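You operate a simulated robot arm through the tools that you are given. There is no shell and no other tool.

The job below is to be done with a simulated robot arm. You get a single attempt, and the scene is never put back.

Task
Put things in order on the top of the white table. At the end: the yellow pad stands on top of the silver nozzle; the blue tube from the top of the white table is on the white box (marked "RINGS"); the blue tube cup from the top of the white table is on the silver tray; the silver chuck from the top of the white table stands where the yellow pad stood; whatever was shut is shut again. Leave all else as you found it, and nothing knocked over.

The check looks at the end state, three seconds after you hand in, the way a careful person would. Anything else that was tipped, shoved, dropped, spilled or broken makes it a failure.

Robot
A 7-joint arm with a two-finger gripper, fixed in place. Base frame: the origin is at the foot of the arm, x ahead of it, y to its left, z up; the work surface is at about z = 0.86. Units: m, degrees, N and s.
With the tool pointing down near the work surface it reaches from about 0.34 to 0.72 m from the base axis. Its first joint turns from -66.0 to 66.0 degrees. Payload 2.45 kg.
The TCP is the grasp point between the finger pads, 0.026 m short of the fingertips. In the tool frame z runs along the fingers and y along their closing line. Largest opening 0.096 m; the body of the gripper starts 0.069 m behind the TCP.
Orientation is that of the tool frame in the base frame, as a unit quaternion [x, y, z, w]. With the fingers straight down and closing along the base's y, the tool's x points along the base's -x, its y along +y and its z along -z.

Tools
- The arm moves only by the tool servo_tool. Its argument "series" is a list that holds one entry, the list of rows, each a list of 7 numbers: the finger opening in m, from 0 to 0.096, then the shift along the tool's x, y, z in m, then the turn, a rotation vector about the tool's x, y, z in degrees. In form: [[[jaw, x, y, z, wx, wy, wz], ...]]. A call has 1 to 20 rows; each row shifts and turns the commanded pose from where the row before left it, along the tool's axes as they then stand. A row lasts 0.2 s, in which the tool goes at most 0.05 m and 8.6 degrees; a call with a longer step from one row to the next is refused whole, and so is a gripper value outside its range. A pose out of reach is approached as far as the arm can. The call stops where the force on the tool passes 40 N (or 10 N more than at its start, if that is more) or the arm is blocked; 0.2 s more then pass. Each finger halts on what it meets, pressing with about 37 N; the grip force reading is that of the motor and also rises with nothing between the fingers. The clock runs only during rows and for 0.2 s after the last one: add rows that do not move to give the fingers time. It gives the time, the measured TCP pose, the force on the tool (base axes), the opening and the grip force at its end, in the units of the frame above (readings bear some noise), with the torque about the TCP (base axes, N m) and any sound that the robot's microphone picked up.
- Cameras (640 x 400 px; columns grow to the right, rows downward): "scene" is fixed at [0.1667, -0.4219, 1.4242]; the picture's right is [0.61, -0.80, 0.00], its down [-0.53, -0.40, -0.75] and it looks along [0.60, 0.45, -0.66] (base axes); focal length 267 px, centre (320, 200). "wrist" rides on the gripper at [0.082, 0.003, -0.098] in the tool frame; the picture's right is [-0.04, 1.00, 0.00], its down [-0.73, -0.03, -0.68] and it looks along [-0.68, -0.03, 0.73] (tool axes); focal length 256 px, centre (320, 200).
- camera(camera): a new picture of that camera. It takes no simulated time.
- pixel_to_xyz(camera, pixels): for up to 12 pixels [column, row] of the newest picture of that camera ("zoom" is the newest enlarged one), the place [x, y, z] in the base frame of the surface seen there, good to about 0.002 m, but the place of the scene camera against the robot may be out by one fixed shift of up to 0.025 m in any direction. It takes no simulated time.
- enlarge(camera, box): a new picture of the part [left, top, right, bottom] of that camera's present view, enlarged. It takes no simulated time.
- job_done(): hands the job in; it is judged then, once.

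Unless the task says otherwise, let go and move clear before handing in.

The tools are called after "Request:" as a command line: name --argument value ..., lists and objects as JSON in quotes. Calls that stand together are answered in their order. servo_tool: Moves the arm, as the interface text tells. Its arguments: {"type":"object","properties":{"series":{"type":"array","items":{"type":"array","items":{"type":"array","items":{"type":"number"}}}}},"required":["series"]} The other tools are called the same way: camera (camera) takes a picture; pixel_to_xyz (camera, pixels) gives the place of the surface under pixels of a picture; enlarge (camera, box) takes an enlarged picture of a part of a camera's view; job_done () hands the job in.

At the start:

```text
time: 0.0
ee_pos: [0.3969, -0.2141, 1.2044]
tool_rot: [0.0, 1.0, 0.0, 0.0]
force: [0.0, 0.4, -0.1]
torque: [0.0, 0.0, 0.03]
grip_width: 0.0959
grasp_force: 0.1
```

scene: 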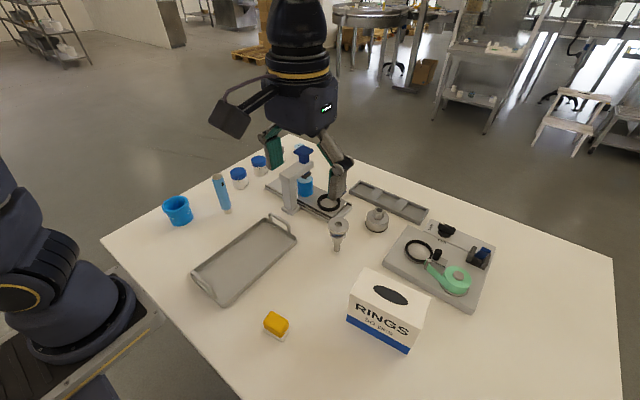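
wrist: 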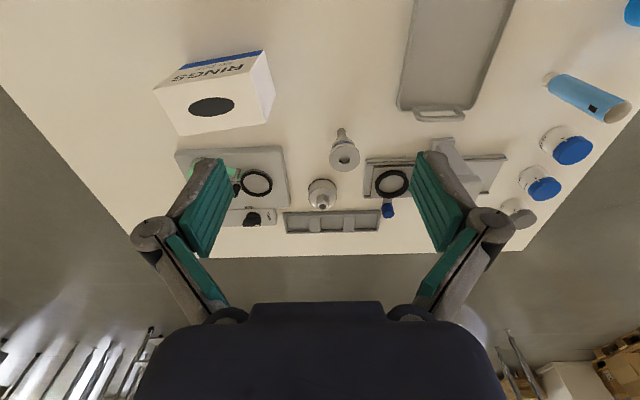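

The scene picture shows the tray, yellow pad (275,325), nozzle (338,232), a silver chuck (376,220), blue tube (221,193), and blue cup (177,210). I'll enlarge to tell the items apart.

Request:
enlarge --camera "scene" --box '[140, 130, 360, 270]'

Request:
enlarge --camera "scene" --box '[300, 170, 520, 310]'

Request:
enlarge --camera "wrist" --box '[120, 30, 420, 250]'

Request:
enlarge --camera "wrist" --box '[340, 0, 640, 260]'

```text
2.86 times, centred on (250, 200) of scene
```

zoom: 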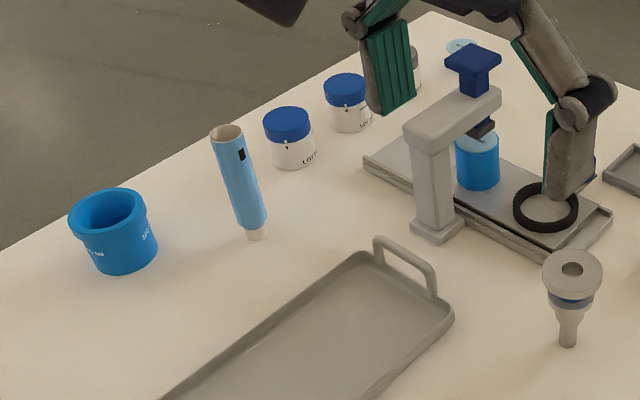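

```text
2.86 times, centred on (410, 240) of scene
```

zoom: 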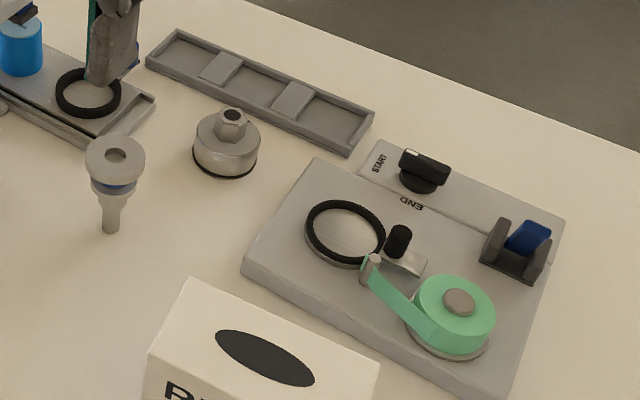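

```text
1.82 times, centred on (270, 140) of wrist
```

zoom: 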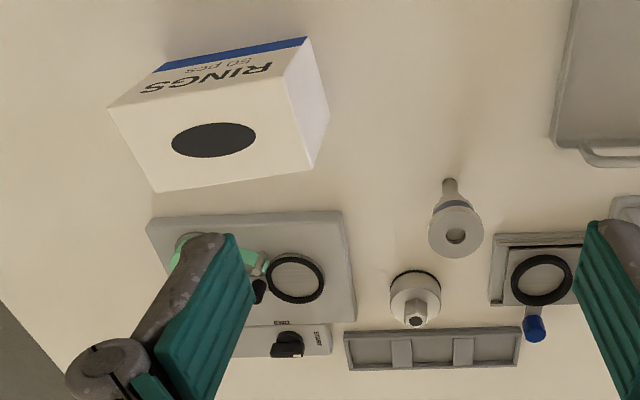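

```text
1.54 times, centred on (490, 130) of wrist
```

zoom: 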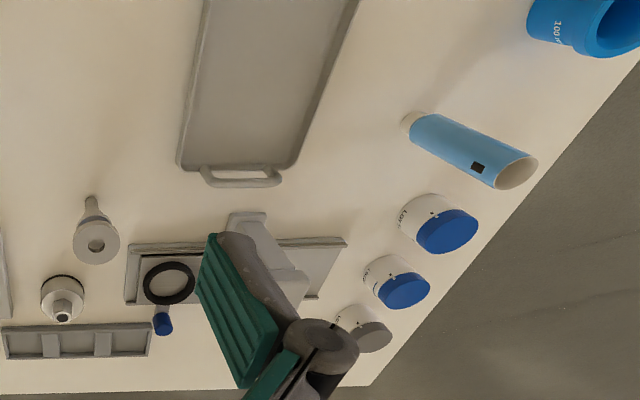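

The nozzle stands on its narrow tip; the chuck, tube, cup and box are all visible in both views. I'll read positions from both cameras to work out the scene camera's shift.

Request:
camera --camera "wrist"

Request:
pixel_to_xyz --camera "wrist" --pixels '[[334, 157], [357, 157], [345, 168], [322, 205], [322, 184], [211, 106], [155, 90], [178, 135], [268, 122], [262, 52], [610, 110], [548, 78]]'

Request:
pixel_to_xyz --camera "scene" --pixels '[[332, 226], [345, 225], [338, 229], [376, 211], [338, 249], [391, 295], [362, 268], [432, 298], [411, 330], [348, 290], [217, 176], [227, 211]]'

Request:
pixel_to_xyz --camera "scene" --pixels '[[277, 322], [266, 316], [274, 312], [288, 321], [283, 338], [264, 330], [178, 203], [165, 203], [190, 203], [178, 222], [245, 262], [275, 216]]'

```text
taken
```

wrist: 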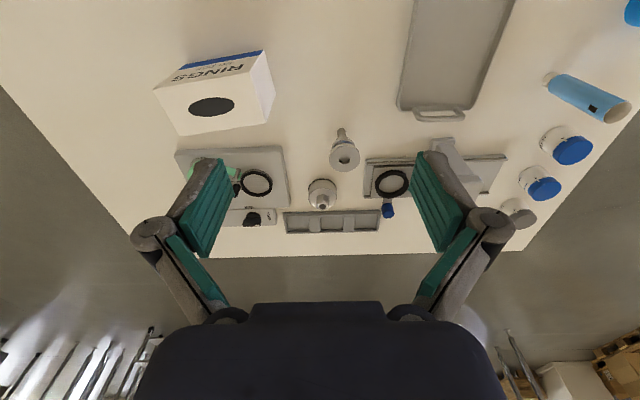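

```text
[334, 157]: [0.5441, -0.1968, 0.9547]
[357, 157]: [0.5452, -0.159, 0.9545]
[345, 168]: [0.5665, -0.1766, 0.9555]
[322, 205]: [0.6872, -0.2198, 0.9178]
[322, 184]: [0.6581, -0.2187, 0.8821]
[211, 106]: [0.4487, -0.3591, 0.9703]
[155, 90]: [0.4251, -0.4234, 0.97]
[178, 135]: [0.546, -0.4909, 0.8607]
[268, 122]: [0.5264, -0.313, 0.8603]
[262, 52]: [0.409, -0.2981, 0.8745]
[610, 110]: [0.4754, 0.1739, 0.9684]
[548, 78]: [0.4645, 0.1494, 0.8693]
```

```text
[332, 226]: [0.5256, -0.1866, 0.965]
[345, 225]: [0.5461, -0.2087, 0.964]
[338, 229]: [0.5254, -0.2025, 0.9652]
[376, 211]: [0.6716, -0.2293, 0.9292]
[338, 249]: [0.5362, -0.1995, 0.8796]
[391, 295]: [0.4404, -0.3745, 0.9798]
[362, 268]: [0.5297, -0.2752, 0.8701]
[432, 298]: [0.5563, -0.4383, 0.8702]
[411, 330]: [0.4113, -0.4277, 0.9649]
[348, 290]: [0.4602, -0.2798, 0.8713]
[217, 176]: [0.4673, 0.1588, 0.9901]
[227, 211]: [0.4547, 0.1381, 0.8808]
```

```text
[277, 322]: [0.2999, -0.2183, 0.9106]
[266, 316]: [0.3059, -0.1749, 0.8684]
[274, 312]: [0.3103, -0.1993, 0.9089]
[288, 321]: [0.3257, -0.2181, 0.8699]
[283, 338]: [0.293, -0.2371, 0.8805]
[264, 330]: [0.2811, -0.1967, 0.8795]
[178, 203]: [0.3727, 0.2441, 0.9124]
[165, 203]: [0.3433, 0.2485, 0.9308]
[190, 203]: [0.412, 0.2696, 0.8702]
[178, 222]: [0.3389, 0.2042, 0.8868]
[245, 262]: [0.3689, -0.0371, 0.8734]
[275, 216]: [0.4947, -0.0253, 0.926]
```

The wrist view puts the table at z≈0.8605 while the scene view says 0.870, so the scene camera is shifted by about +0.01 in z plus something in xy. I'll turn the wrist to look along +y at the tube, cup and tray up close.

Request:
servo_tool --series '[[[0.096, 0.0054, 0.0428, 0.01, 0, 0, 0], [0.096, 0.0054, 0.0428, 0.01, 0, 0, 0], [0.096, 0.0054, 0.0428, 0.01, 0, 0, 0], [0.096, 0.0054, 0.0428, 0.01, 0, 0, 0], [0.096, 0.0054, 0.0428, 0.01, 0, 0, 0], [0.096, 0, 0, 0, 0, 0, -8.5], [0.096, 0, 0, 0, 0, 0, -8.5], [0.096, 0, 0, 0, 0, 0, -8.5], [0.096, 0, 0, 0, 0, 0, -8.5], [0.096, 0, 0, 0, 0, 0, -8.5], [0.096, 0, 0, 0, 0, 0, -8.5], [0.096, 0, 0, 0, 0, 0, -8.5], [0.096, 0, 0, 0, 0, 0, -8.5], [0.096, 0, 0, 0, 0, 0, -8.5], [0.096, 0, 0, 0, 0, 0, -8.5], [0.096, 0, 0, 0, 0, 0, -5], [0.096, 0, 0, 0, 0, 0, 0]]]'

Request:
camera --camera "wrist"

Request:
camera --camera "scene"

```text
time: 3.6
ee_pos: [0.3714, 0.0004, 1.1547]
tool_rot: [0.708, -0.706, 0.0, 0.0]
force: [0.4, -0.9, 0.3]
torque: [-0.05, 0.02, 0.0]
grip_width: 0.0962
grasp_force: 0.0
```

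```text
taken
```

wrist: 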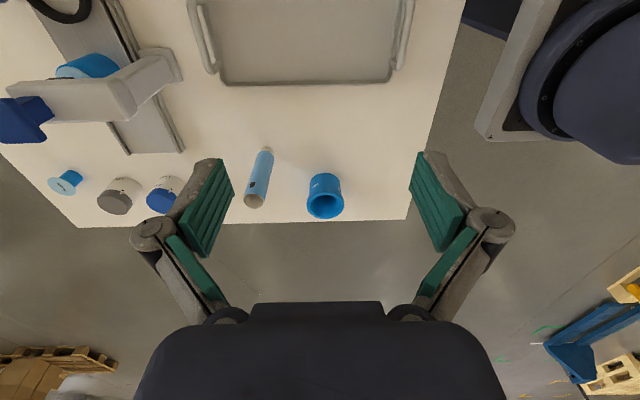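

```text
taken
```

scene: 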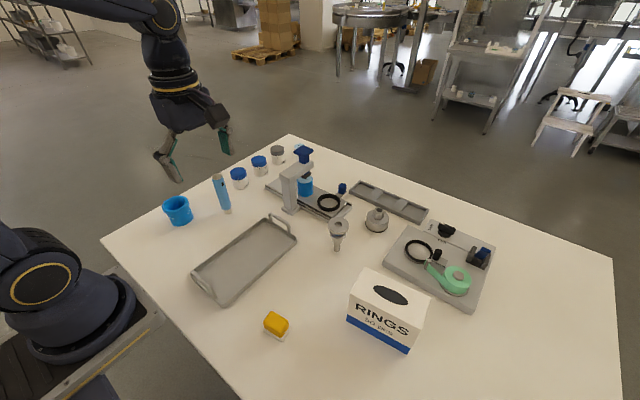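

The wrist now shows the tube (258,180), the cup (325,195), and another light-blue item at the far corner (66,182). I'll zoom on these to be sure which is which.

Request:
enlarge --camera "wrist" --box '[0, 120, 200, 230]'

Request:
enlarge --camera "scene" --box '[150, 130, 360, 260]'

Request:
enlarge --camera "wrist" --box '[220, 130, 380, 230]'

Request:
pixel_to_xyz --camera "wrist" --pixels '[[325, 181], [308, 205], [342, 205], [325, 221], [325, 192], [325, 207], [267, 150], [253, 201], [262, 172], [220, 81], [390, 80], [305, 40]]'

```text
3.20 times, centred on (100, 175) of wrist
```

zoom: 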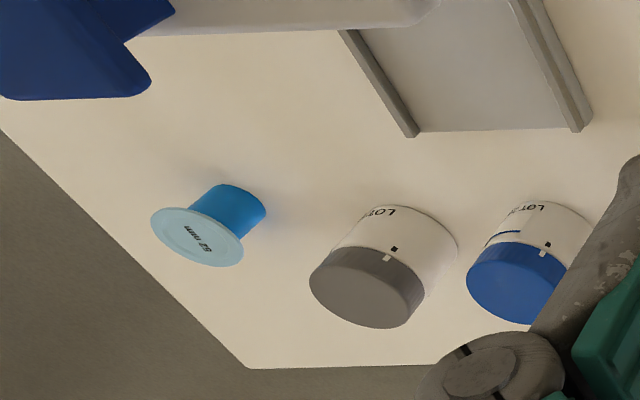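

```text
3.05 times, centred on (255, 195) of scene
```

zoom: 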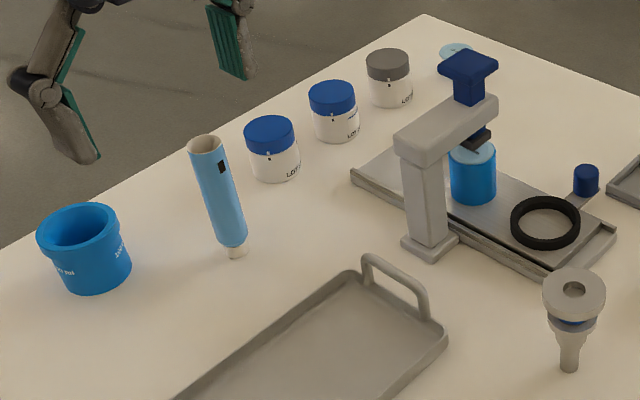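

```text
4.00 times, centred on (300, 180) of wrist
```

zoom: 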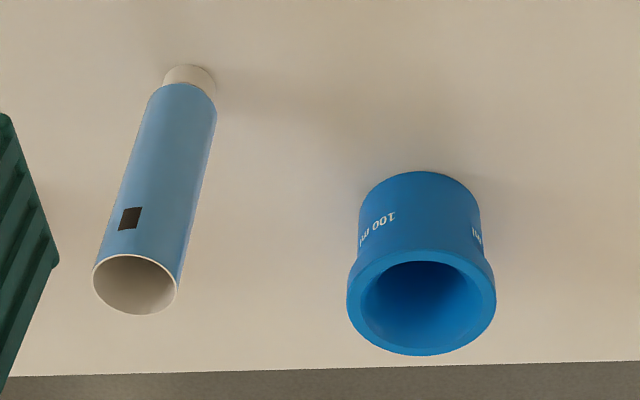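

```text
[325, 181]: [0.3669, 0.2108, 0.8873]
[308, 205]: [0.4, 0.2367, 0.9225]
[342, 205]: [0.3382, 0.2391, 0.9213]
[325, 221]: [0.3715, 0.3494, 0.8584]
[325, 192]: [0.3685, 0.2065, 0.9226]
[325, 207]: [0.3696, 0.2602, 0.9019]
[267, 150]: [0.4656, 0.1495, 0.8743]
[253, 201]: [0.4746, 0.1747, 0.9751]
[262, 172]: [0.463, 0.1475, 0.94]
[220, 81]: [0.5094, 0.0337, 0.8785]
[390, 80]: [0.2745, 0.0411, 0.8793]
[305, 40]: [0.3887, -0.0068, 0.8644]
```

The tube is unambiguous, but there is a second bluish piece at the corner with a light-blue flange marked "52 mm". I'll get positions and look closer at it and at the cup before deciding.

Request:
pixel_to_xyz --camera "wrist" --pixels '[[62, 191], [73, 180], [75, 173], [115, 205], [160, 200], [88, 65], [20, 110], [130, 90], [315, 186], [339, 190]]'

Request:
servo_tool --series '[[[0.096, 0, 0.04, 0, 0, 0, 0], [0.096, 0, 0.04, 0, 0, 0, 0], [0.096, 0, 0.04, 0, 0, 0, 0], [0.096, 0, 0.04, 0, 0, 0, 0], [0.096, 0, 0, 0, 0, 0, 0]]]'

Request:
camera --camera "wrist"

```text
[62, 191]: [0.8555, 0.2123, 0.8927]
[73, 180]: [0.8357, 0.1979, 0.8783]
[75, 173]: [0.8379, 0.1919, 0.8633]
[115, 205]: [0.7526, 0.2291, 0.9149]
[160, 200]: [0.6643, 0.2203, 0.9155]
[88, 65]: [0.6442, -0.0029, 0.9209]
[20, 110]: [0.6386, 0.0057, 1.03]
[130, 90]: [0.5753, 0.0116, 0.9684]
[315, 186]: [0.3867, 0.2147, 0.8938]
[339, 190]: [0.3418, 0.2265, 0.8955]
```

```text
time: 4.8
ee_pos: [0.2101, -0.0007, 1.1537]
tool_rot: [0.708, -0.707, 0.0, 0.0]
force: [1.3, 1.4, 1.3]
torque: [-0.04, 0.08, -0.03]
grip_width: 0.0967
grasp_force: 0.0
```

```text
taken
```

wrist: 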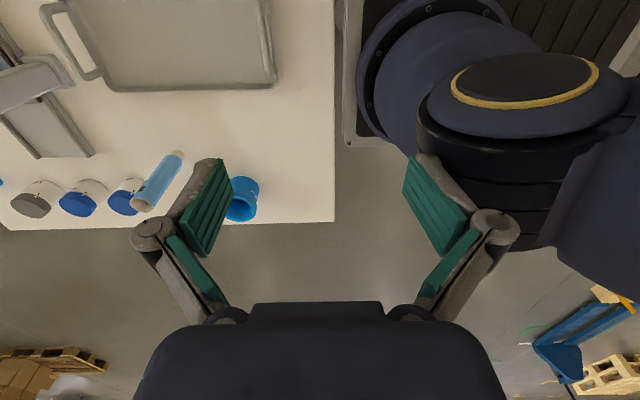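

That shift went toward −x (the tool's y now points along −x), nothing touched. I'll go back the other way to look at the far corner and the press.

Request:
servo_tool --series '[[[0.096, 0, -0.045, 0, 0, 0, 0], [0.096, 0, -0.045, 0, 0, 0, 0], [0.096, 0, -0.045, 0, 0, 0, 0], [0.096, 0, -0.045, 0, 0, 0, 0], [0.096, 0, -0.045, 0, 0, 0, 0], [0.096, 0, -0.045, 0, 0, 0, 0], [0.096, 0, -0.045, 0, 0, 0, 0], [0.096, 0, -0.045, 0, 0, 0, 0], [0.096, 0, 0, 0, 0, 0, 0]]]'

Request:
camera --camera "wrist"

Request:
enlarge --camera "wrist" --box '[100, 100, 260, 230]'

Request:
enlarge --camera "wrist" --box '[120, 0, 380, 140]'

```text
time: 6.8
ee_pos: [0.5716, -0.0007, 1.1527]
tool_rot: [0.707, -0.707, 0.001, 0.0]
force: [-0.3, -0.8, 0.6]
torque: [0.02, 0.03, 0.0]
grip_width: 0.0958
grasp_force: 0.0
```

```text
taken
```

wrist: 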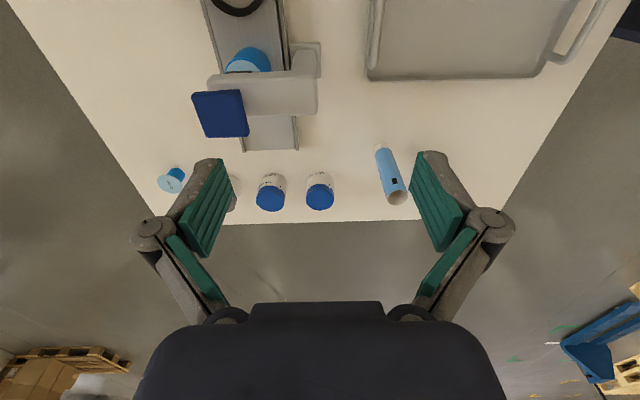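

```text
3.08 times, centred on (180, 165) of wrist
```

zoom: 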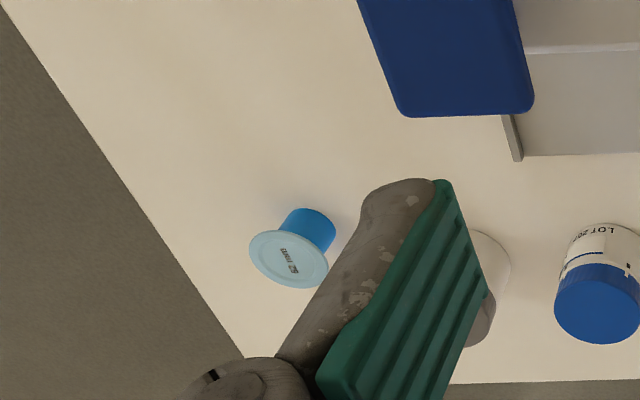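

```text
2.46 times, centred on (250, 70) of wrist
```

zoom: 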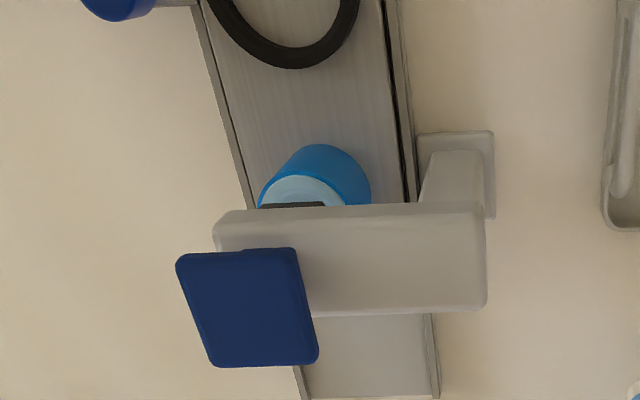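

The corner piece (≈[0.84,0.20]) is out of the arm's reach and the one in the press isn't on the table top, so the open cup at ≈[0.37,0.24] is the blue tube cup. I'll go closer over the tube and cup to measure them accurately.

Request:
servo_tool --series '[[[0.096, 0.004, 0.038, 0, 0, 0, 0], [0.096, 0.004, 0.038, 0, 0, 0, 0], [0.096, 0.004, 0.038, 0, 0, 0, 0], [0.096, 0.004, 0.038, 0, 0, 0, 0], [0.096, 0.004, 0, 0.035, 0, 0, 0], [0.096, 0, 0, 0.035, 0, 0, 0], [0.096, 0, 0, 0.03, 0, 0, 0], [0.096, 0, 0, 0, 0, 0, 0], [0.096, 0, 0, 0, 0, 0, 0]]]'

Request:
camera --camera "wrist"

Request:
enlarge --camera "wrist" --box '[240, 100, 420, 240]'

```text
time: 8.8
ee_pos: [0.4173, -0.0198, 1.0536]
tool_rot: [-0.707, 0.707, 0.0, 0.0]
force: [0.5, 0.3, 0.3]
torque: [-0.01, -0.02, -0.02]
grip_width: 0.0962
grasp_force: 0.1
```

```text
taken
```

wrist: 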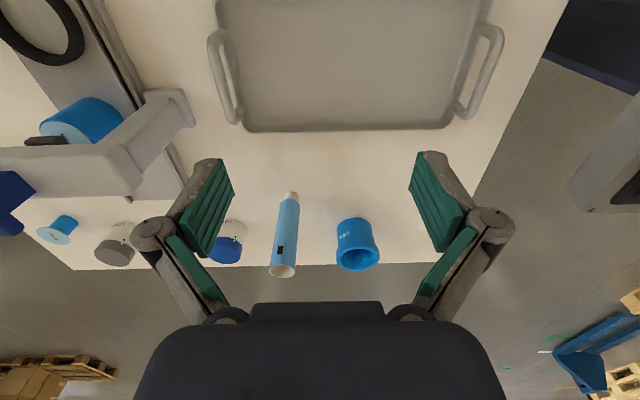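

```text
2.86 times, centred on (330, 170) of wrist
```

zoom: 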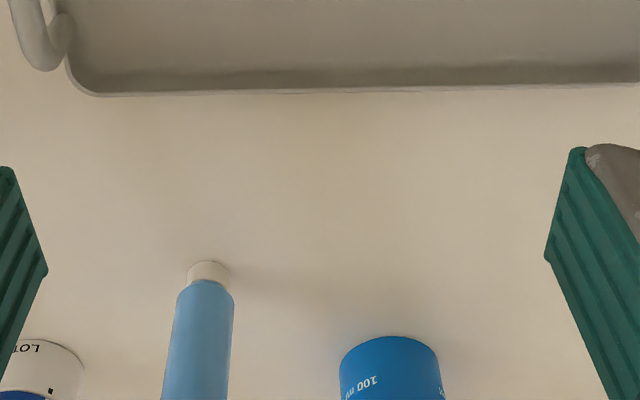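

From here the tube (282,230) and the cup (358,245) are clear. I'll read their edges.

Request:
pixel_to_xyz --camera "wrist" --pixels '[[286, 193], [291, 196], [297, 193], [287, 203], [276, 240], [286, 240], [297, 240], [270, 268], [294, 268], [283, 264], [280, 275], [283, 269]]'

Request:
pixel_to_xyz --camera "wrist" --pixels '[[357, 220], [340, 228], [374, 228], [357, 235], [337, 256], [379, 256], [358, 247], [358, 270], [358, 258], [343, 252], [373, 252], [358, 242]]'

Request:
pixel_to_xyz --camera "wrist" --pixels '[[250, 130], [440, 128], [256, 120], [430, 118], [220, 5], [490, 5], [340, 60], [225, 75], [480, 70], [345, 131], [260, 60], [420, 60]]'

```text
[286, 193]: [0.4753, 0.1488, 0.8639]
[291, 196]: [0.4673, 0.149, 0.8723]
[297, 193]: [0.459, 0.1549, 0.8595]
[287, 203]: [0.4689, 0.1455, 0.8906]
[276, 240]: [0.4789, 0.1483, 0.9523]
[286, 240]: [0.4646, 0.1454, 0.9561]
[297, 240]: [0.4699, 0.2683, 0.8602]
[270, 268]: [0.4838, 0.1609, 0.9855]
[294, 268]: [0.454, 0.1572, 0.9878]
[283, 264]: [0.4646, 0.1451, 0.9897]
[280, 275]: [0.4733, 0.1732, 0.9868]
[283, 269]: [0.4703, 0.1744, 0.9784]
```

```text
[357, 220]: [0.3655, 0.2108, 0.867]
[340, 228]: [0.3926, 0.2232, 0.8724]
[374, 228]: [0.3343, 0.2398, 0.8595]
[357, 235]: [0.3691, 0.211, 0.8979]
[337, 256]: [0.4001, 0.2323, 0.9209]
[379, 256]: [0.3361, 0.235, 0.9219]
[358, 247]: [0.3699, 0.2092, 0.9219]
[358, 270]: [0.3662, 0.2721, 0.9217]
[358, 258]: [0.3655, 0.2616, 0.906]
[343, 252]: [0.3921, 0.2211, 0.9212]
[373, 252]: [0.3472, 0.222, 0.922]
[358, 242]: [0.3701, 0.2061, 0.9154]
```

```text
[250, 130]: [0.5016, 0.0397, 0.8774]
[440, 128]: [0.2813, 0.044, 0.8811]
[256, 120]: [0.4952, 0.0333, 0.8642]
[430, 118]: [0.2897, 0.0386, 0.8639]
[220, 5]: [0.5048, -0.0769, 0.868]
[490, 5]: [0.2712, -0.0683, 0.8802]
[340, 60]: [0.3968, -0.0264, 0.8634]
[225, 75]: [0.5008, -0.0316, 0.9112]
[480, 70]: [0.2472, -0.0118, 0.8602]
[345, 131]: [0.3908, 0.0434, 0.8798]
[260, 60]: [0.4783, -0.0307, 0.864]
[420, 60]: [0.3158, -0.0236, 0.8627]
```

The tube's centre is about [0.469, 0.160] with its top at z 0.988, and the cup's centre about [0.368, 0.239] with its rim at z 0.922. I'll go above the tube with the jaws narrowed somewhat and check the alignment.

Request:
servo_tool --series '[[[0.08, -0.036, -0.0104, -0.004, 0, 0, 0], [0.08, -0.036, -0.0104, -0.004, 0, 0, 0], [0.08, -0.036, -0.0104, -0.004, 0, 0, 0], [0.08, -0.036, -0.0104, -0.004, 0, 0, 0], [0.08, -0.036, -0.0104, 0, 0, 0, 0], [0.08, 0, 0, 0, 0, 0, 0], [0.08, 0, 0, 0, 0, 0, 0]]]'

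Request:
camera --camera "wrist"

Request:
camera --camera "scene"

```text
time: 10.4
ee_pos: [0.4704, 0.161, 1.0694]
tool_rot: [0.707, -0.707, 0.0, 0.001]
force: [-0.7, 0.8, 0.2]
torque: [-0.01, -0.05, -0.04]
grip_width: 0.0799
grasp_force: 0.1
```

```text
taken
```

wrist: 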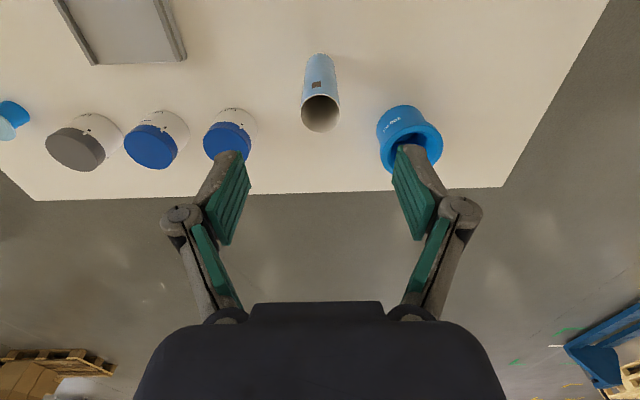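

```text
taken
```

scene: 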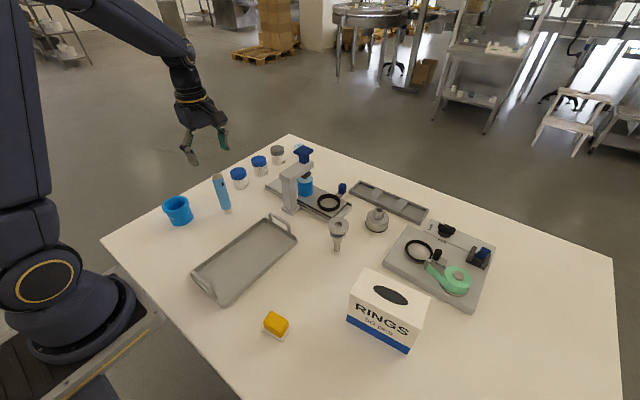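

The tube's rim is at (320,113), centred between the fingers. I'll measure the rim precisely before descending.

Request:
pixel_to_xyz --camera "wrist" --pixels '[[303, 113], [338, 113], [320, 95], [320, 131], [320, 75], [318, 60], [310, 80], [330, 80], [320, 57]]'

Request:
enlarge --camera "wrist" --box '[260, 30, 460, 180]'

```text
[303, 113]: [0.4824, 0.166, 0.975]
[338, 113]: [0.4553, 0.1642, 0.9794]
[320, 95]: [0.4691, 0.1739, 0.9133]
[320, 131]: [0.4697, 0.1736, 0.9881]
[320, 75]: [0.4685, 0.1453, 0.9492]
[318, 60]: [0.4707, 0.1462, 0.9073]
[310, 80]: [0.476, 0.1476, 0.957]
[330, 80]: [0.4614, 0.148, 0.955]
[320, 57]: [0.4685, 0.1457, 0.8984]
```

```text
2.67 times, centred on (360, 105) of wrist
```

zoom: 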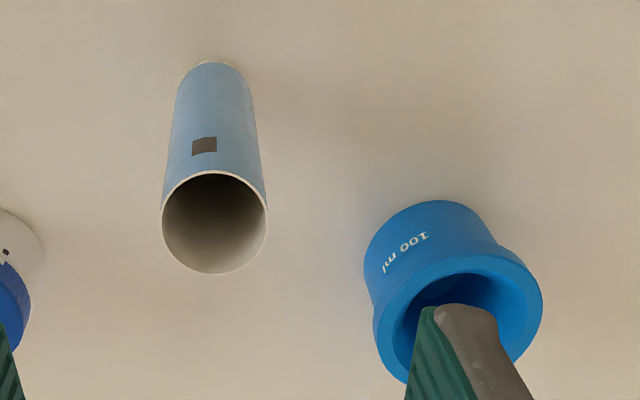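

Tube centre [0.469, 0.160], 30 mm wide, and the cup reads "100 ml". I'll descend to z≈0.935 over the tube, clear of the cup and jars.

Request:
servo_tool --series '[[[0.07, 0.001, 0.001, 0.025, 0, 0, 0], [0.07, 0, 0, 0.025, 0, 0, 0], [0.07, 0, 0, 0.025, 0, 0, 0], [0.07, 0, 0, 0.025, 0, 0, 0], [0.07, 0, 0, 0.02, 0, 0, 0], [0.07, 0, 0, 0.014, 0, 0, 0], [0.07, 0, 0, 0, 0, 0, 0], [0.07, 0, 0, 0, 0, 0, 0]]]'

Request:
camera --camera "wrist"

```text
time: 12.2
ee_pos: [0.47, 0.1581, 0.9356]
tool_rot: [0.707, -0.707, 0.0, 0.0]
force: [0.3, 0.7, 0.3]
torque: [-0.06, 0.0, 0.0]
grip_width: 0.0699
grasp_force: 0.0
```

```text
taken
```

wrist: 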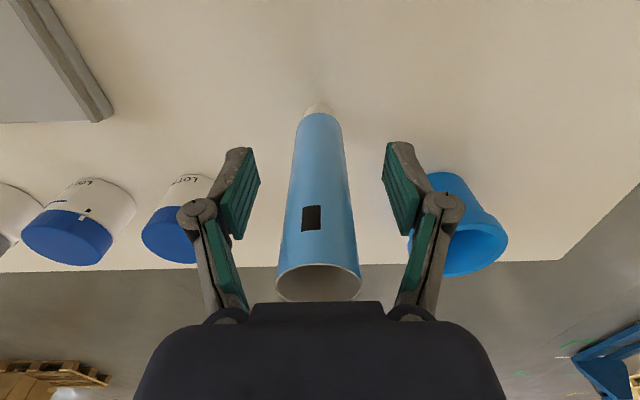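

The tube sits midway between the fingers (column 320). I'll close on it.

Request:
servo_tool --series '[[[0.05, 0, 0, 0, 0, 0, 0], [0.036, 0, 0, 0, 0, 0, 0], [0.03, 0, 0, 0, 0, 0, 0], [0.024, 0, 0, 0, 0, 0, 0], [0.015, 0, 0, 0, 0, 0, 0], [0.01, 0, 0, 0, 0, 0, 0], [0.01, 0, 0, 0, 0, 0, 0]]]'

Request:
camera --camera "wrist"

```text
time: 13.8
ee_pos: [0.4693, 0.1589, 0.9368]
tool_rot: [-0.706, 0.708, 0.0, 0.0]
force: [-0.1, 0.3, 0.2]
torque: [0.02, -0.03, -0.01]
grip_width: 0.0277
grasp_force: 37.4
```

```text
taken
```

wrist: 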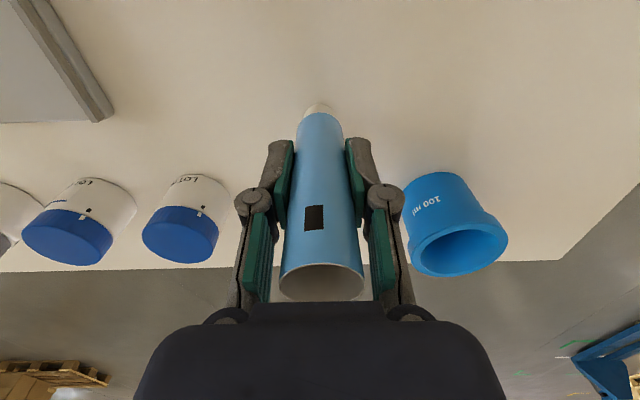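

The tube is gripped (27.7 mm, 37 N). I'll lift it straight up about 0.2 m and look again.

Request:
servo_tool --series '[[[0.01, 0, 0, -0.01, 0, 0, 0], [0.01, 0, 0, -0.03, 0, 0, 0], [0.01, 0, 0, -0.04, 0, 0, 0], [0.01, 0, 0, -0.04, 0, 0, 0], [0.01, 0, 0, -0.04, 0, 0, 0], [0.01, 0, 0, -0.03, 0, 0, 0], [0.01, 0, 0, 0, 0, 0, 0]]]'

Request:
camera --camera "wrist"

Request:
enlarge --camera "scene" --box '[320, 250, 460, 360]'

Request:
pixel_to_xyz --camera "scene" --pixels '[[363, 269], [432, 299], [348, 295], [411, 332], [391, 295], [378, 290], [405, 300], [388, 303], [394, 287], [370, 275], [425, 300]]'

```text
time: 15.4
ee_pos: [0.4676, 0.1598, 1.1276]
tool_rot: [0.707, -0.707, 0.0, 0.0]
force: [0.0, -0.4, -1.0]
torque: [-0.01, -0.03, -0.04]
grip_width: 0.0279
grasp_force: 37.3
```

```text
taken
```

wrist: 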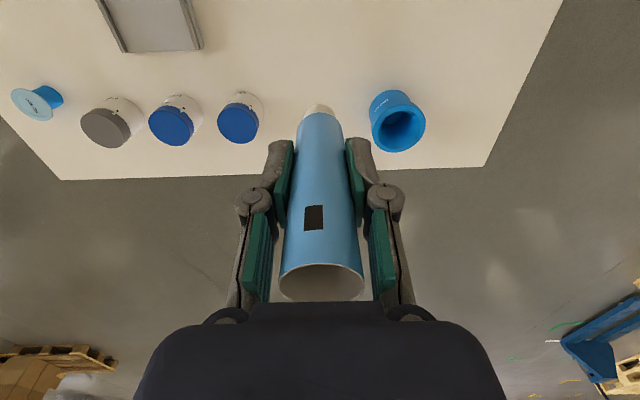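

```text
3.64 times, centred on (390, 305) of scene
```

zoom: 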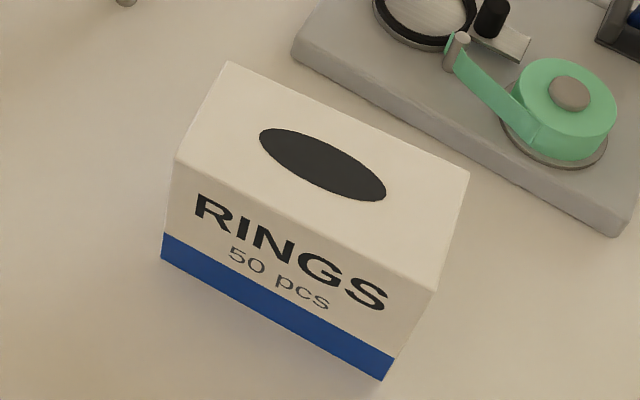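

```text
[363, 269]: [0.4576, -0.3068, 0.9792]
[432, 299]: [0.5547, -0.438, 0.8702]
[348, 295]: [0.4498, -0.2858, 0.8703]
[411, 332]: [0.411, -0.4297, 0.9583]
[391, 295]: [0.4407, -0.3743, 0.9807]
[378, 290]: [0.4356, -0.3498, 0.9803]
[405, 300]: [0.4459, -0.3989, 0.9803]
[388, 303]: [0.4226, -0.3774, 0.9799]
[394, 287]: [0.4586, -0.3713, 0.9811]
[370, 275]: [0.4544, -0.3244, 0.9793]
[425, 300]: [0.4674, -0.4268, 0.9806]
```

The lift is clean and the cup stayed put. I'll read the box-top corners from the zoomed scene view.

Request:
pixel_to_xyz --camera "zoom" --pixels '[[230, 66], [464, 174], [432, 285], [179, 158], [323, 164], [262, 134], [384, 196], [330, 180], [300, 150], [345, 118], [305, 222]]'

```text
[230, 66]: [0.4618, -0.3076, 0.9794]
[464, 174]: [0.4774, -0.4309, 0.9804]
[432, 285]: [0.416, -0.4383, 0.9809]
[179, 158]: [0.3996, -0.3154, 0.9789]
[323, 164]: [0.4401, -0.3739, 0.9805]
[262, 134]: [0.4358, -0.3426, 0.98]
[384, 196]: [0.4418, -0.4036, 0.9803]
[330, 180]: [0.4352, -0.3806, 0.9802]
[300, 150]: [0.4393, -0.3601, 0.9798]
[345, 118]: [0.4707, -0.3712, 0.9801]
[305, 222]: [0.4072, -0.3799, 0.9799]
```

The box top's centre in the scene view is [0.439, −0.374], and the wrist view gave [0.449, −0.359], so the scene shift is about (−0.010, −0.015, +0.010). I'll carry the tube at z 1.13 to above the box.

Request:
servo_tool --series '[[[0.01, 0.02, 0.001, 0, 0, 0, 0], [0.01, 0.04, 0.0015, 0, 0, 0, 0], [0.01, 0.04, 0.0015, 0, 0, 0, 0], [0.01, 0.04, 0.0015, 0, 0, 0, 0], [0.01, 0.04, 0.0015, 0, 0, 0, 0], [0.01, 0.04, 0.0015, 0, 0, 0, 0], [0.01, 0.04, 0.0015, 0, 0, 0, 0], [0.01, 0.04, 0.0015, 0, 0, 0, 0], [0.01, 0.04, 0.0015, 0, 0, 0, 0], [0.01, 0.04, 0.0015, 0, 0, 0, 0], [0.01, 0.04, 0.0015, 0, 0, 0, 0], [0.01, 0.04, 0.0015, 0, 0, 0, 0], [0.01, 0.04, 0.0015, 0, 0, 0, 0], [0.01, 0.02, 0.001, 0, 0, 0, 0], [0.01, 0, 0, 0, 0, 0, 0], [0.01, 0, 0, 0, 0, 0, 0]]]'

Request:
camera --camera "wrist"

Request:
camera --camera "scene"

```text
time: 18.8
ee_pos: [0.4485, -0.3618, 1.1259]
tool_rot: [0.708, -0.707, 0.0, 0.0]
force: [-0.5, 0.1, -0.7]
torque: [-0.03, 0.01, -0.02]
grip_width: 0.0279
grasp_force: 36.1
```

```text
taken
```

wrist: 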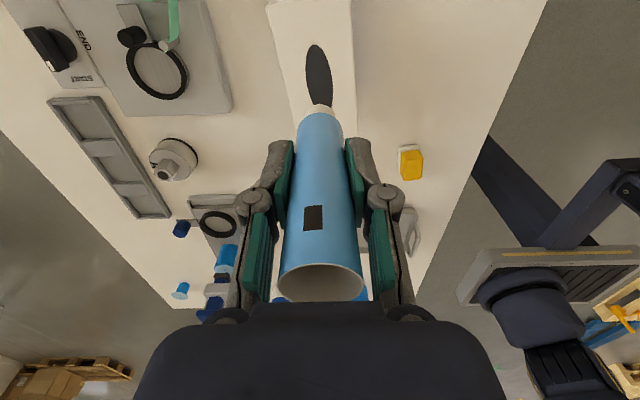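

```text
taken
```

scene: 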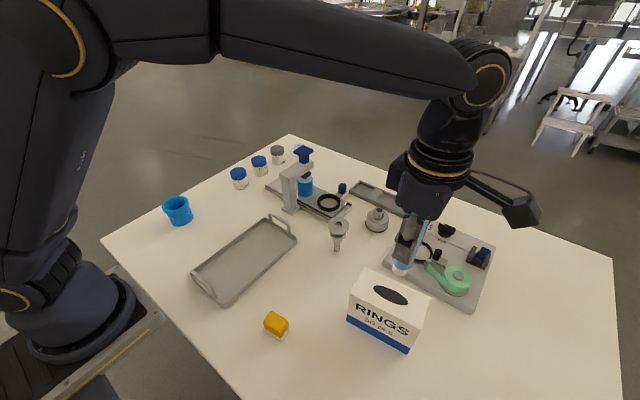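

The tube hangs upright over the box; I'll read the box-top edges and ellipse in this wrist view, and the pad (411,162), chuck and nozzle positions too.

Request:
pixel_to_xyz --camera "wrist" --pixels '[[318, 47], [320, 100], [306, 72], [332, 72], [319, 75], [271, 10], [348, 10], [353, 80], [285, 80], [358, 135]]'

Request:
pixel_to_xyz --camera "wrist" --pixels '[[400, 150], [420, 150], [402, 178], [423, 178], [412, 164], [411, 147], [399, 175], [161, 176], [150, 160], [198, 160], [174, 140]]'

Request:
enlarge --camera "wrist" --box '[360, 110, 480, 200]'

```text
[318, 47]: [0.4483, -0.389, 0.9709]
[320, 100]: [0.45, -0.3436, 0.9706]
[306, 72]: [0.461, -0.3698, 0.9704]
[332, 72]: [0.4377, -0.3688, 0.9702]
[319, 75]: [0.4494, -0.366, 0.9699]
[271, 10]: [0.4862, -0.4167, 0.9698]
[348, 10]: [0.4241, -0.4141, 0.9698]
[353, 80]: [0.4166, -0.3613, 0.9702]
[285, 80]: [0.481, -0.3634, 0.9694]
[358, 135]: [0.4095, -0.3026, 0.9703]
```

```text
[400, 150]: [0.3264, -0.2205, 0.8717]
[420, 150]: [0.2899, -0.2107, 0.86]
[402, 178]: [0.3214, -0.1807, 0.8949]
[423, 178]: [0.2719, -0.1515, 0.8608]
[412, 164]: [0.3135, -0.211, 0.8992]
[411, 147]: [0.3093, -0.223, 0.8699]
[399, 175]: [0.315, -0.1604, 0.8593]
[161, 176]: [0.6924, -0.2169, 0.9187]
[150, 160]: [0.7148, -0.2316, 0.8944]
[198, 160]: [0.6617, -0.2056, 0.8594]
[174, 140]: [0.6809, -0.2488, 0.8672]
```

```text
4.44 times, centred on (420, 155) of wrist
```

zoom: 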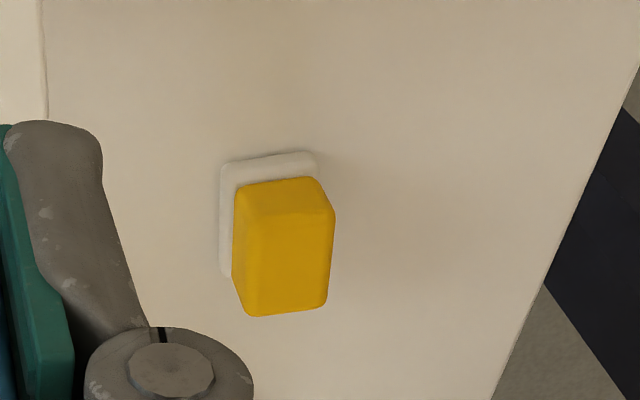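

The box-top centre reads [0.449, −0.361], right under the tube. I'll lower the tube to just above the surface.

Request:
servo_tool --series '[[[0.01, 0, 0, 0.02, 0, 0, 0], [0.01, 0, 0, 0.02, 0, 0, 0], [0.01, 0, 0, 0.02, 0, 0, 0], [0.01, 0, 0, 0.012, 0, 0, 0], [0.01, 0, 0, 0, 0, 0, 0], [0.01, 0, 0, 0, 0, 0, 0]]]'

Request:
camera --camera "wrist"

Request:
enlarge --camera "scene" --box '[320, 200, 480, 360]'

```text
time: 20.2
ee_pos: [0.4493, -0.3606, 1.0549]
tool_rot: [0.708, -0.707, 0.0, 0.0]
force: [-0.8, 0.5, -0.4]
torque: [-0.01, -0.01, 0.02]
grip_width: 0.0276
grasp_force: 37.3
```

```text
taken
```

wrist: 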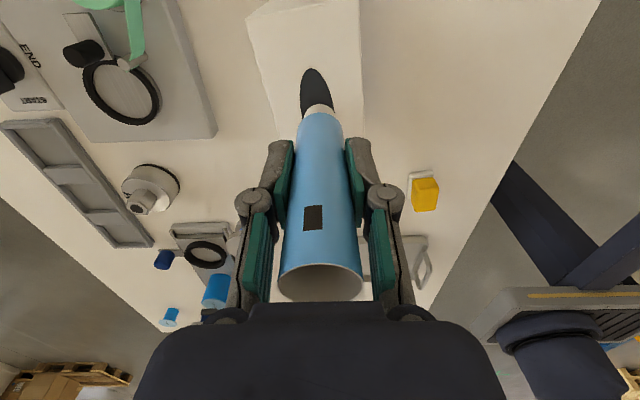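

```text
2.50 times, centred on (400, 280) of scene
```

zoom: 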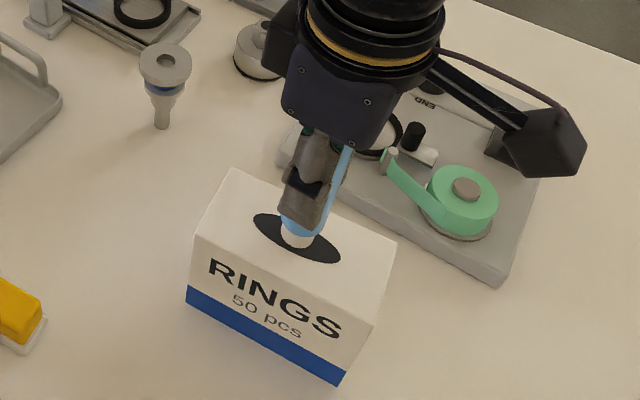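

The tube is about 8 mm above the box and centred. I'll lower 6 mm more and check the force.

Request:
servo_tool --series '[[[0.01, 0, 0, 0.003, 0, 0, 0], [0.01, 0, 0, 0.003, 0, 0, 0], [0.01, 0, 0, 0, 0, 0, 0]]]'

Request:
servo_tool --series '[[[0.01, 0, 0, 0.001, 0, 0, 0], [0.01, 0, 0, 0, 0, 0, 0]]]'

Request:
servo_tool --series '[[[0.01, 0, 0, 0.001, 0, 0, 0], [0.01, 0, 0, 0, 0, 0, 0]]]'

```text
time: 21.0
ee_pos: [0.4487, -0.3617, 1.0482]
tool_rot: [0.708, -0.706, 0.0, -0.001]
force: [0.0, 0.0, 0.3]
torque: [-0.03, -0.01, -0.01]
grip_width: 0.0277
grasp_force: 36.8
```

```text
time: 21.6
ee_pos: [0.4488, -0.3599, 1.0473]
tool_rot: [0.707, -0.707, 0.0, 0.0]
force: [-0.1, -0.9, 0.6]
torque: [-0.03, 0.0, -0.03]
grip_width: 0.0278
grasp_force: 37.2
```

```text
time: 22.2
ee_pos: [0.4488, -0.3612, 1.0466]
tool_rot: [0.707, -0.707, -0.001, 0.0]
force: [-0.4, 0.2, 1.5]
torque: [0.03, 0.02, 0.0]
grip_width: 0.028
grasp_force: 36.8
```

Force barely changed (≈1.5 N, at the noise level). I'll continue in half-millimetre steps.

Request:
servo_tool --series '[[[0.01, 0, 0, 0.0007, 0, 0, 0], [0.01, 0, 0, 0, 0, 0, 0]]]'

Request:
servo_tool --series '[[[0.01, 0, 0, 0.0007, 0, 0, 0], [0.01, 0, 0, 0, 0, 0, 0]]]'

```text
time: 22.8
ee_pos: [0.4484, -0.3604, 1.0458]
tool_rot: [0.707, -0.707, 0.001, 0.0]
force: [-1.1, -1.4, 6.8]
torque: [0.0, 0.07, -0.01]
grip_width: 0.028
grasp_force: 37.1
```

```text
time: 23.4
ee_pos: [0.4492, -0.3617, 1.0451]
tool_rot: [0.708, -0.706, 0.001, 0.0]
force: [-1.9, 0.8, 17.9]
torque: [0.09, 0.17, -0.05]
grip_width: 0.0279
grasp_force: 36.4
```

Contact: 18 N upward. I'll ease up 1 mm and open the fingers.

Request:
servo_tool --series '[[[0.01, 0, 0, -0.001, 0, 0, 0], [0.022, 0, 0, 0, 0, 0, 0], [0.03, 0, 0, 0, 0, 0, 0], [0.04, 0, 0, 0, 0, 0, 0], [0.05, 0, 0, 0, 0, 0, 0], [0.06, 0, 0, 0, 0, 0, 0], [0.06, 0, 0, 0, 0, 0, 0]]]'

Request:
camera --camera "wrist"

Request:
enlarge --camera "scene" --box '[320, 200, 480, 360]'

```text
time: 25.0
ee_pos: [0.4489, -0.3601, 1.046]
tool_rot: [0.707, -0.707, 0.0, 0.0]
force: [0.6, 0.3, -0.4]
torque: [-0.04, 0.01, -0.01]
grip_width: 0.0599
grasp_force: 0.0
```

```text
taken
```

wrist: 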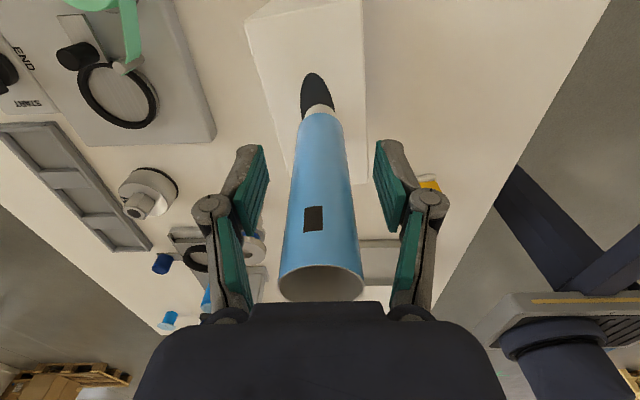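

```text
2.50 times, centred on (400, 280) of scene
```

zoom: 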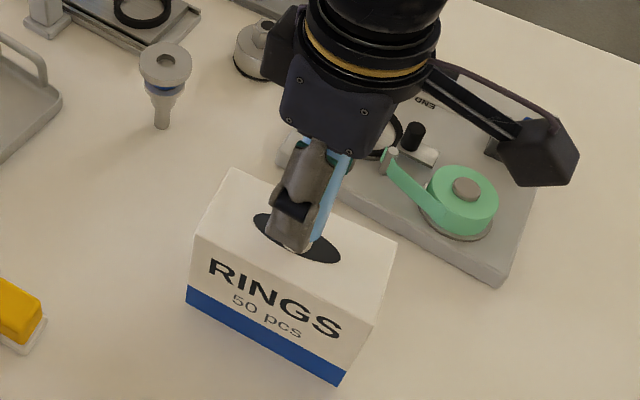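

The tube stands free and upright on the box. I'll rise straight up 0.15 m and travel to above the cup.

Request:
servo_tool --series '[[[0.06, 0, 0, -0.02, 0, 0, 0], [0.06, 0, 0, -0.03, 0, 0, 0], [0.06, 0, 0, -0.04, 0, 0, 0], [0.06, 0, 0, -0.04, 0, 0, 0], [0.06, 0, 0, -0.02, 0, 0, 0], [0.06, -0.02, 0.003, 0, 0, 0, 0], [0.06, -0.045, 0.006, 0, 0, 0, 0], [0.06, -0.045, 0.006, 0, 0, 0, 0], [0.07, -0.045, 0.006, 0, 0, 0, 0], [0.08, -0.045, 0.006, 0, 0, 0, 0], [0.09, -0.045, 0.006, 0, 0, 0, 0], [0.092, -0.045, 0.006, 0, 0, 0, 0], [0.092, -0.045, 0.006, 0, 0, 0, 0], [0.092, -0.045, 0.006, 0, 0, 0, 0], [0.092, -0.045, 0.006, 0, 0, 0, 0], [0.092, -0.045, 0.006, 0, 0, 0, 0], [0.092, -0.045, 0.006, 0, 0, 0, 0], [0.092, -0.045, 0.006, 0, 0, 0, 0], [0.092, -0.04, 0.006, 0, 0, 0, 0], [0.092, 0, 0, 0, 0, 0, 0]]]'

Request:
camera --camera "scene"

Request:
camera --camera "wrist"

```text
time: 29.2
ee_pos: [0.3681, 0.2416, 1.1953]
tool_rot: [-0.707, 0.707, 0.0, 0.0]
force: [0.0, -0.3, -0.1]
torque: [0.01, 0.01, -0.01]
grip_width: 0.0922
grasp_force: 0.2
```

```text
taken
```

scene: 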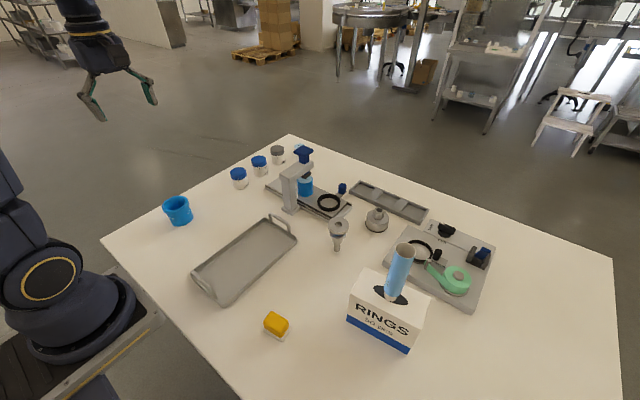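

```text
taken
```

wrist: 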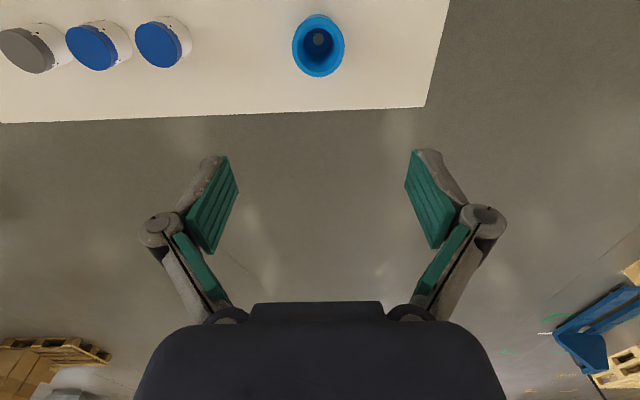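

The tube stands on the box at (398,272) in the scene view. Inside the cup at (319,38) there is a small grey spot; I'll zoom in to see what it is.

Request:
enlarge --camera "wrist" --box '[280, 0, 360, 90]'

Request:
pixel_to_xyz --camera "wrist" --pixels '[[319, 39], [316, 34], [322, 44], [310, 40], [328, 40], [319, 52], [293, 47], [344, 47], [319, 76], [319, 30], [319, 22]]'

```text
4.44 times, centred on (320, 45) of wrist
```

zoom: 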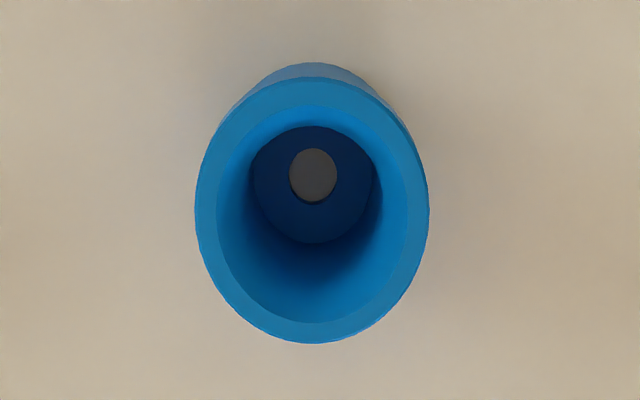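

```text
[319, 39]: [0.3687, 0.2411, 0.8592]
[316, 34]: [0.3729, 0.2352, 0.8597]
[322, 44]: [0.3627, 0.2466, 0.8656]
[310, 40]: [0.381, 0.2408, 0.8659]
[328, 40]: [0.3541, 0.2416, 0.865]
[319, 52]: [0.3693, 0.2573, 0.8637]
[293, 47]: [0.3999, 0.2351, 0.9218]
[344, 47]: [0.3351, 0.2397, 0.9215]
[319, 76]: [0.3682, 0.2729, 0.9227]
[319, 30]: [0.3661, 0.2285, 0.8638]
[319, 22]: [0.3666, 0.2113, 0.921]
```

The spot is just a hole in the cup's bottom (table at z 0.859 shows through), so the cup is empty. Its centre is [0.368, 0.2395]; I'll descend with jaws at 92 mm to z≈0.945 and check alignment first.

Request:
servo_tool --series '[[[0.092, 0.002, 0, 0.04, 0, 0, 0], [0.092, 0, 0, 0.04, 0, 0, 0], [0.092, 0, 0, 0.04, 0, 0, 0], [0.092, 0, 0, 0.04, 0, 0, 0], [0.092, 0, 0, 0.04, 0, 0, 0], [0.092, 0, 0, 0.03, 0, 0, 0], [0.092, 0, 0, 0.02, 0, 0, 0], [0.092, 0, 0, 0, 0, 0, 0], [0.092, 0, 0, 0, 0, 0, 0]]]'

Request:
camera --camera "wrist"

Request:
pixel_to_xyz --camera "wrist" --pixels '[[320, 150], [320, 190], [270, 170], [370, 170]]'

```text
time: 31.2
ee_pos: [0.3676, 0.2379, 0.9459]
tool_rot: [-0.707, 0.708, -0.001, 0.0]
force: [-0.8, -0.1, -0.2]
torque: [0.02, -0.01, 0.01]
grip_width: 0.0921
grasp_force: 0.1
```

```text
taken
```

wrist: 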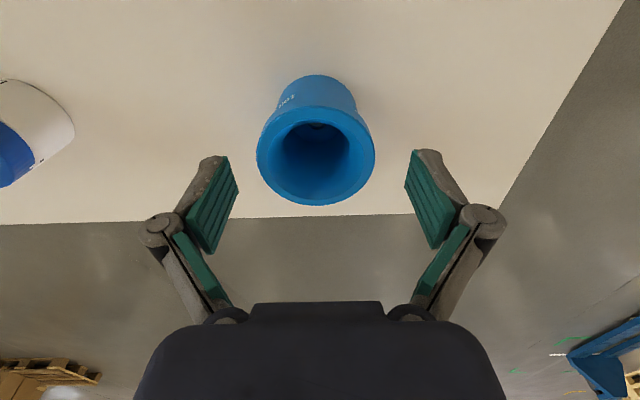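

```text
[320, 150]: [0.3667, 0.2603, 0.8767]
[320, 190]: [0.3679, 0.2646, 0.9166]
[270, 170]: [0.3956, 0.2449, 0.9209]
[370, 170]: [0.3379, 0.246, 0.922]
```

The cup sits centrally between the fingers with ~13 mm clearance each side. I'll go down to z≈0.911 and close.

Request:
servo_tool --series '[[[0.092, 0, 0, 0.015, 0, 0, 0], [0.092, 0, 0, 0.012, 0, 0, 0], [0.092, 0, 0, 0.008, 0, 0, 0], [0.092, 0, 0, 0, 0, 0, 0], [0.08, 0, 0, 0, 0, 0, 0], [0.072, 0, 0, 0, 0, 0, 0], [0.066, 0, 0, 0, 0, 0, 0], [0.06, 0, 0, 0, 0, 0, 0], [0.05, 0, 0, 0, 0, 0, 0], [0.045, 0, 0, 0, 0, 0, 0], [0.045, 0, 0, 0, 0, 0, 0]]]'

Request:
camera --camera "wrist"

```text
time: 33.6
ee_pos: [0.3692, 0.2375, 0.9105]
tool_rot: [0.707, -0.707, 0.0, 0.0]
force: [0.9, -1.7, 10.4]
torque: [0.02, 0.0, 0.11]
grip_width: 0.0627
grasp_force: 37.7
```

```text
taken
```

wrist: 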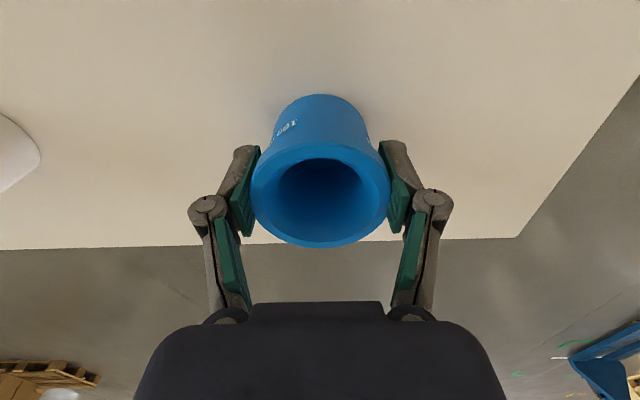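

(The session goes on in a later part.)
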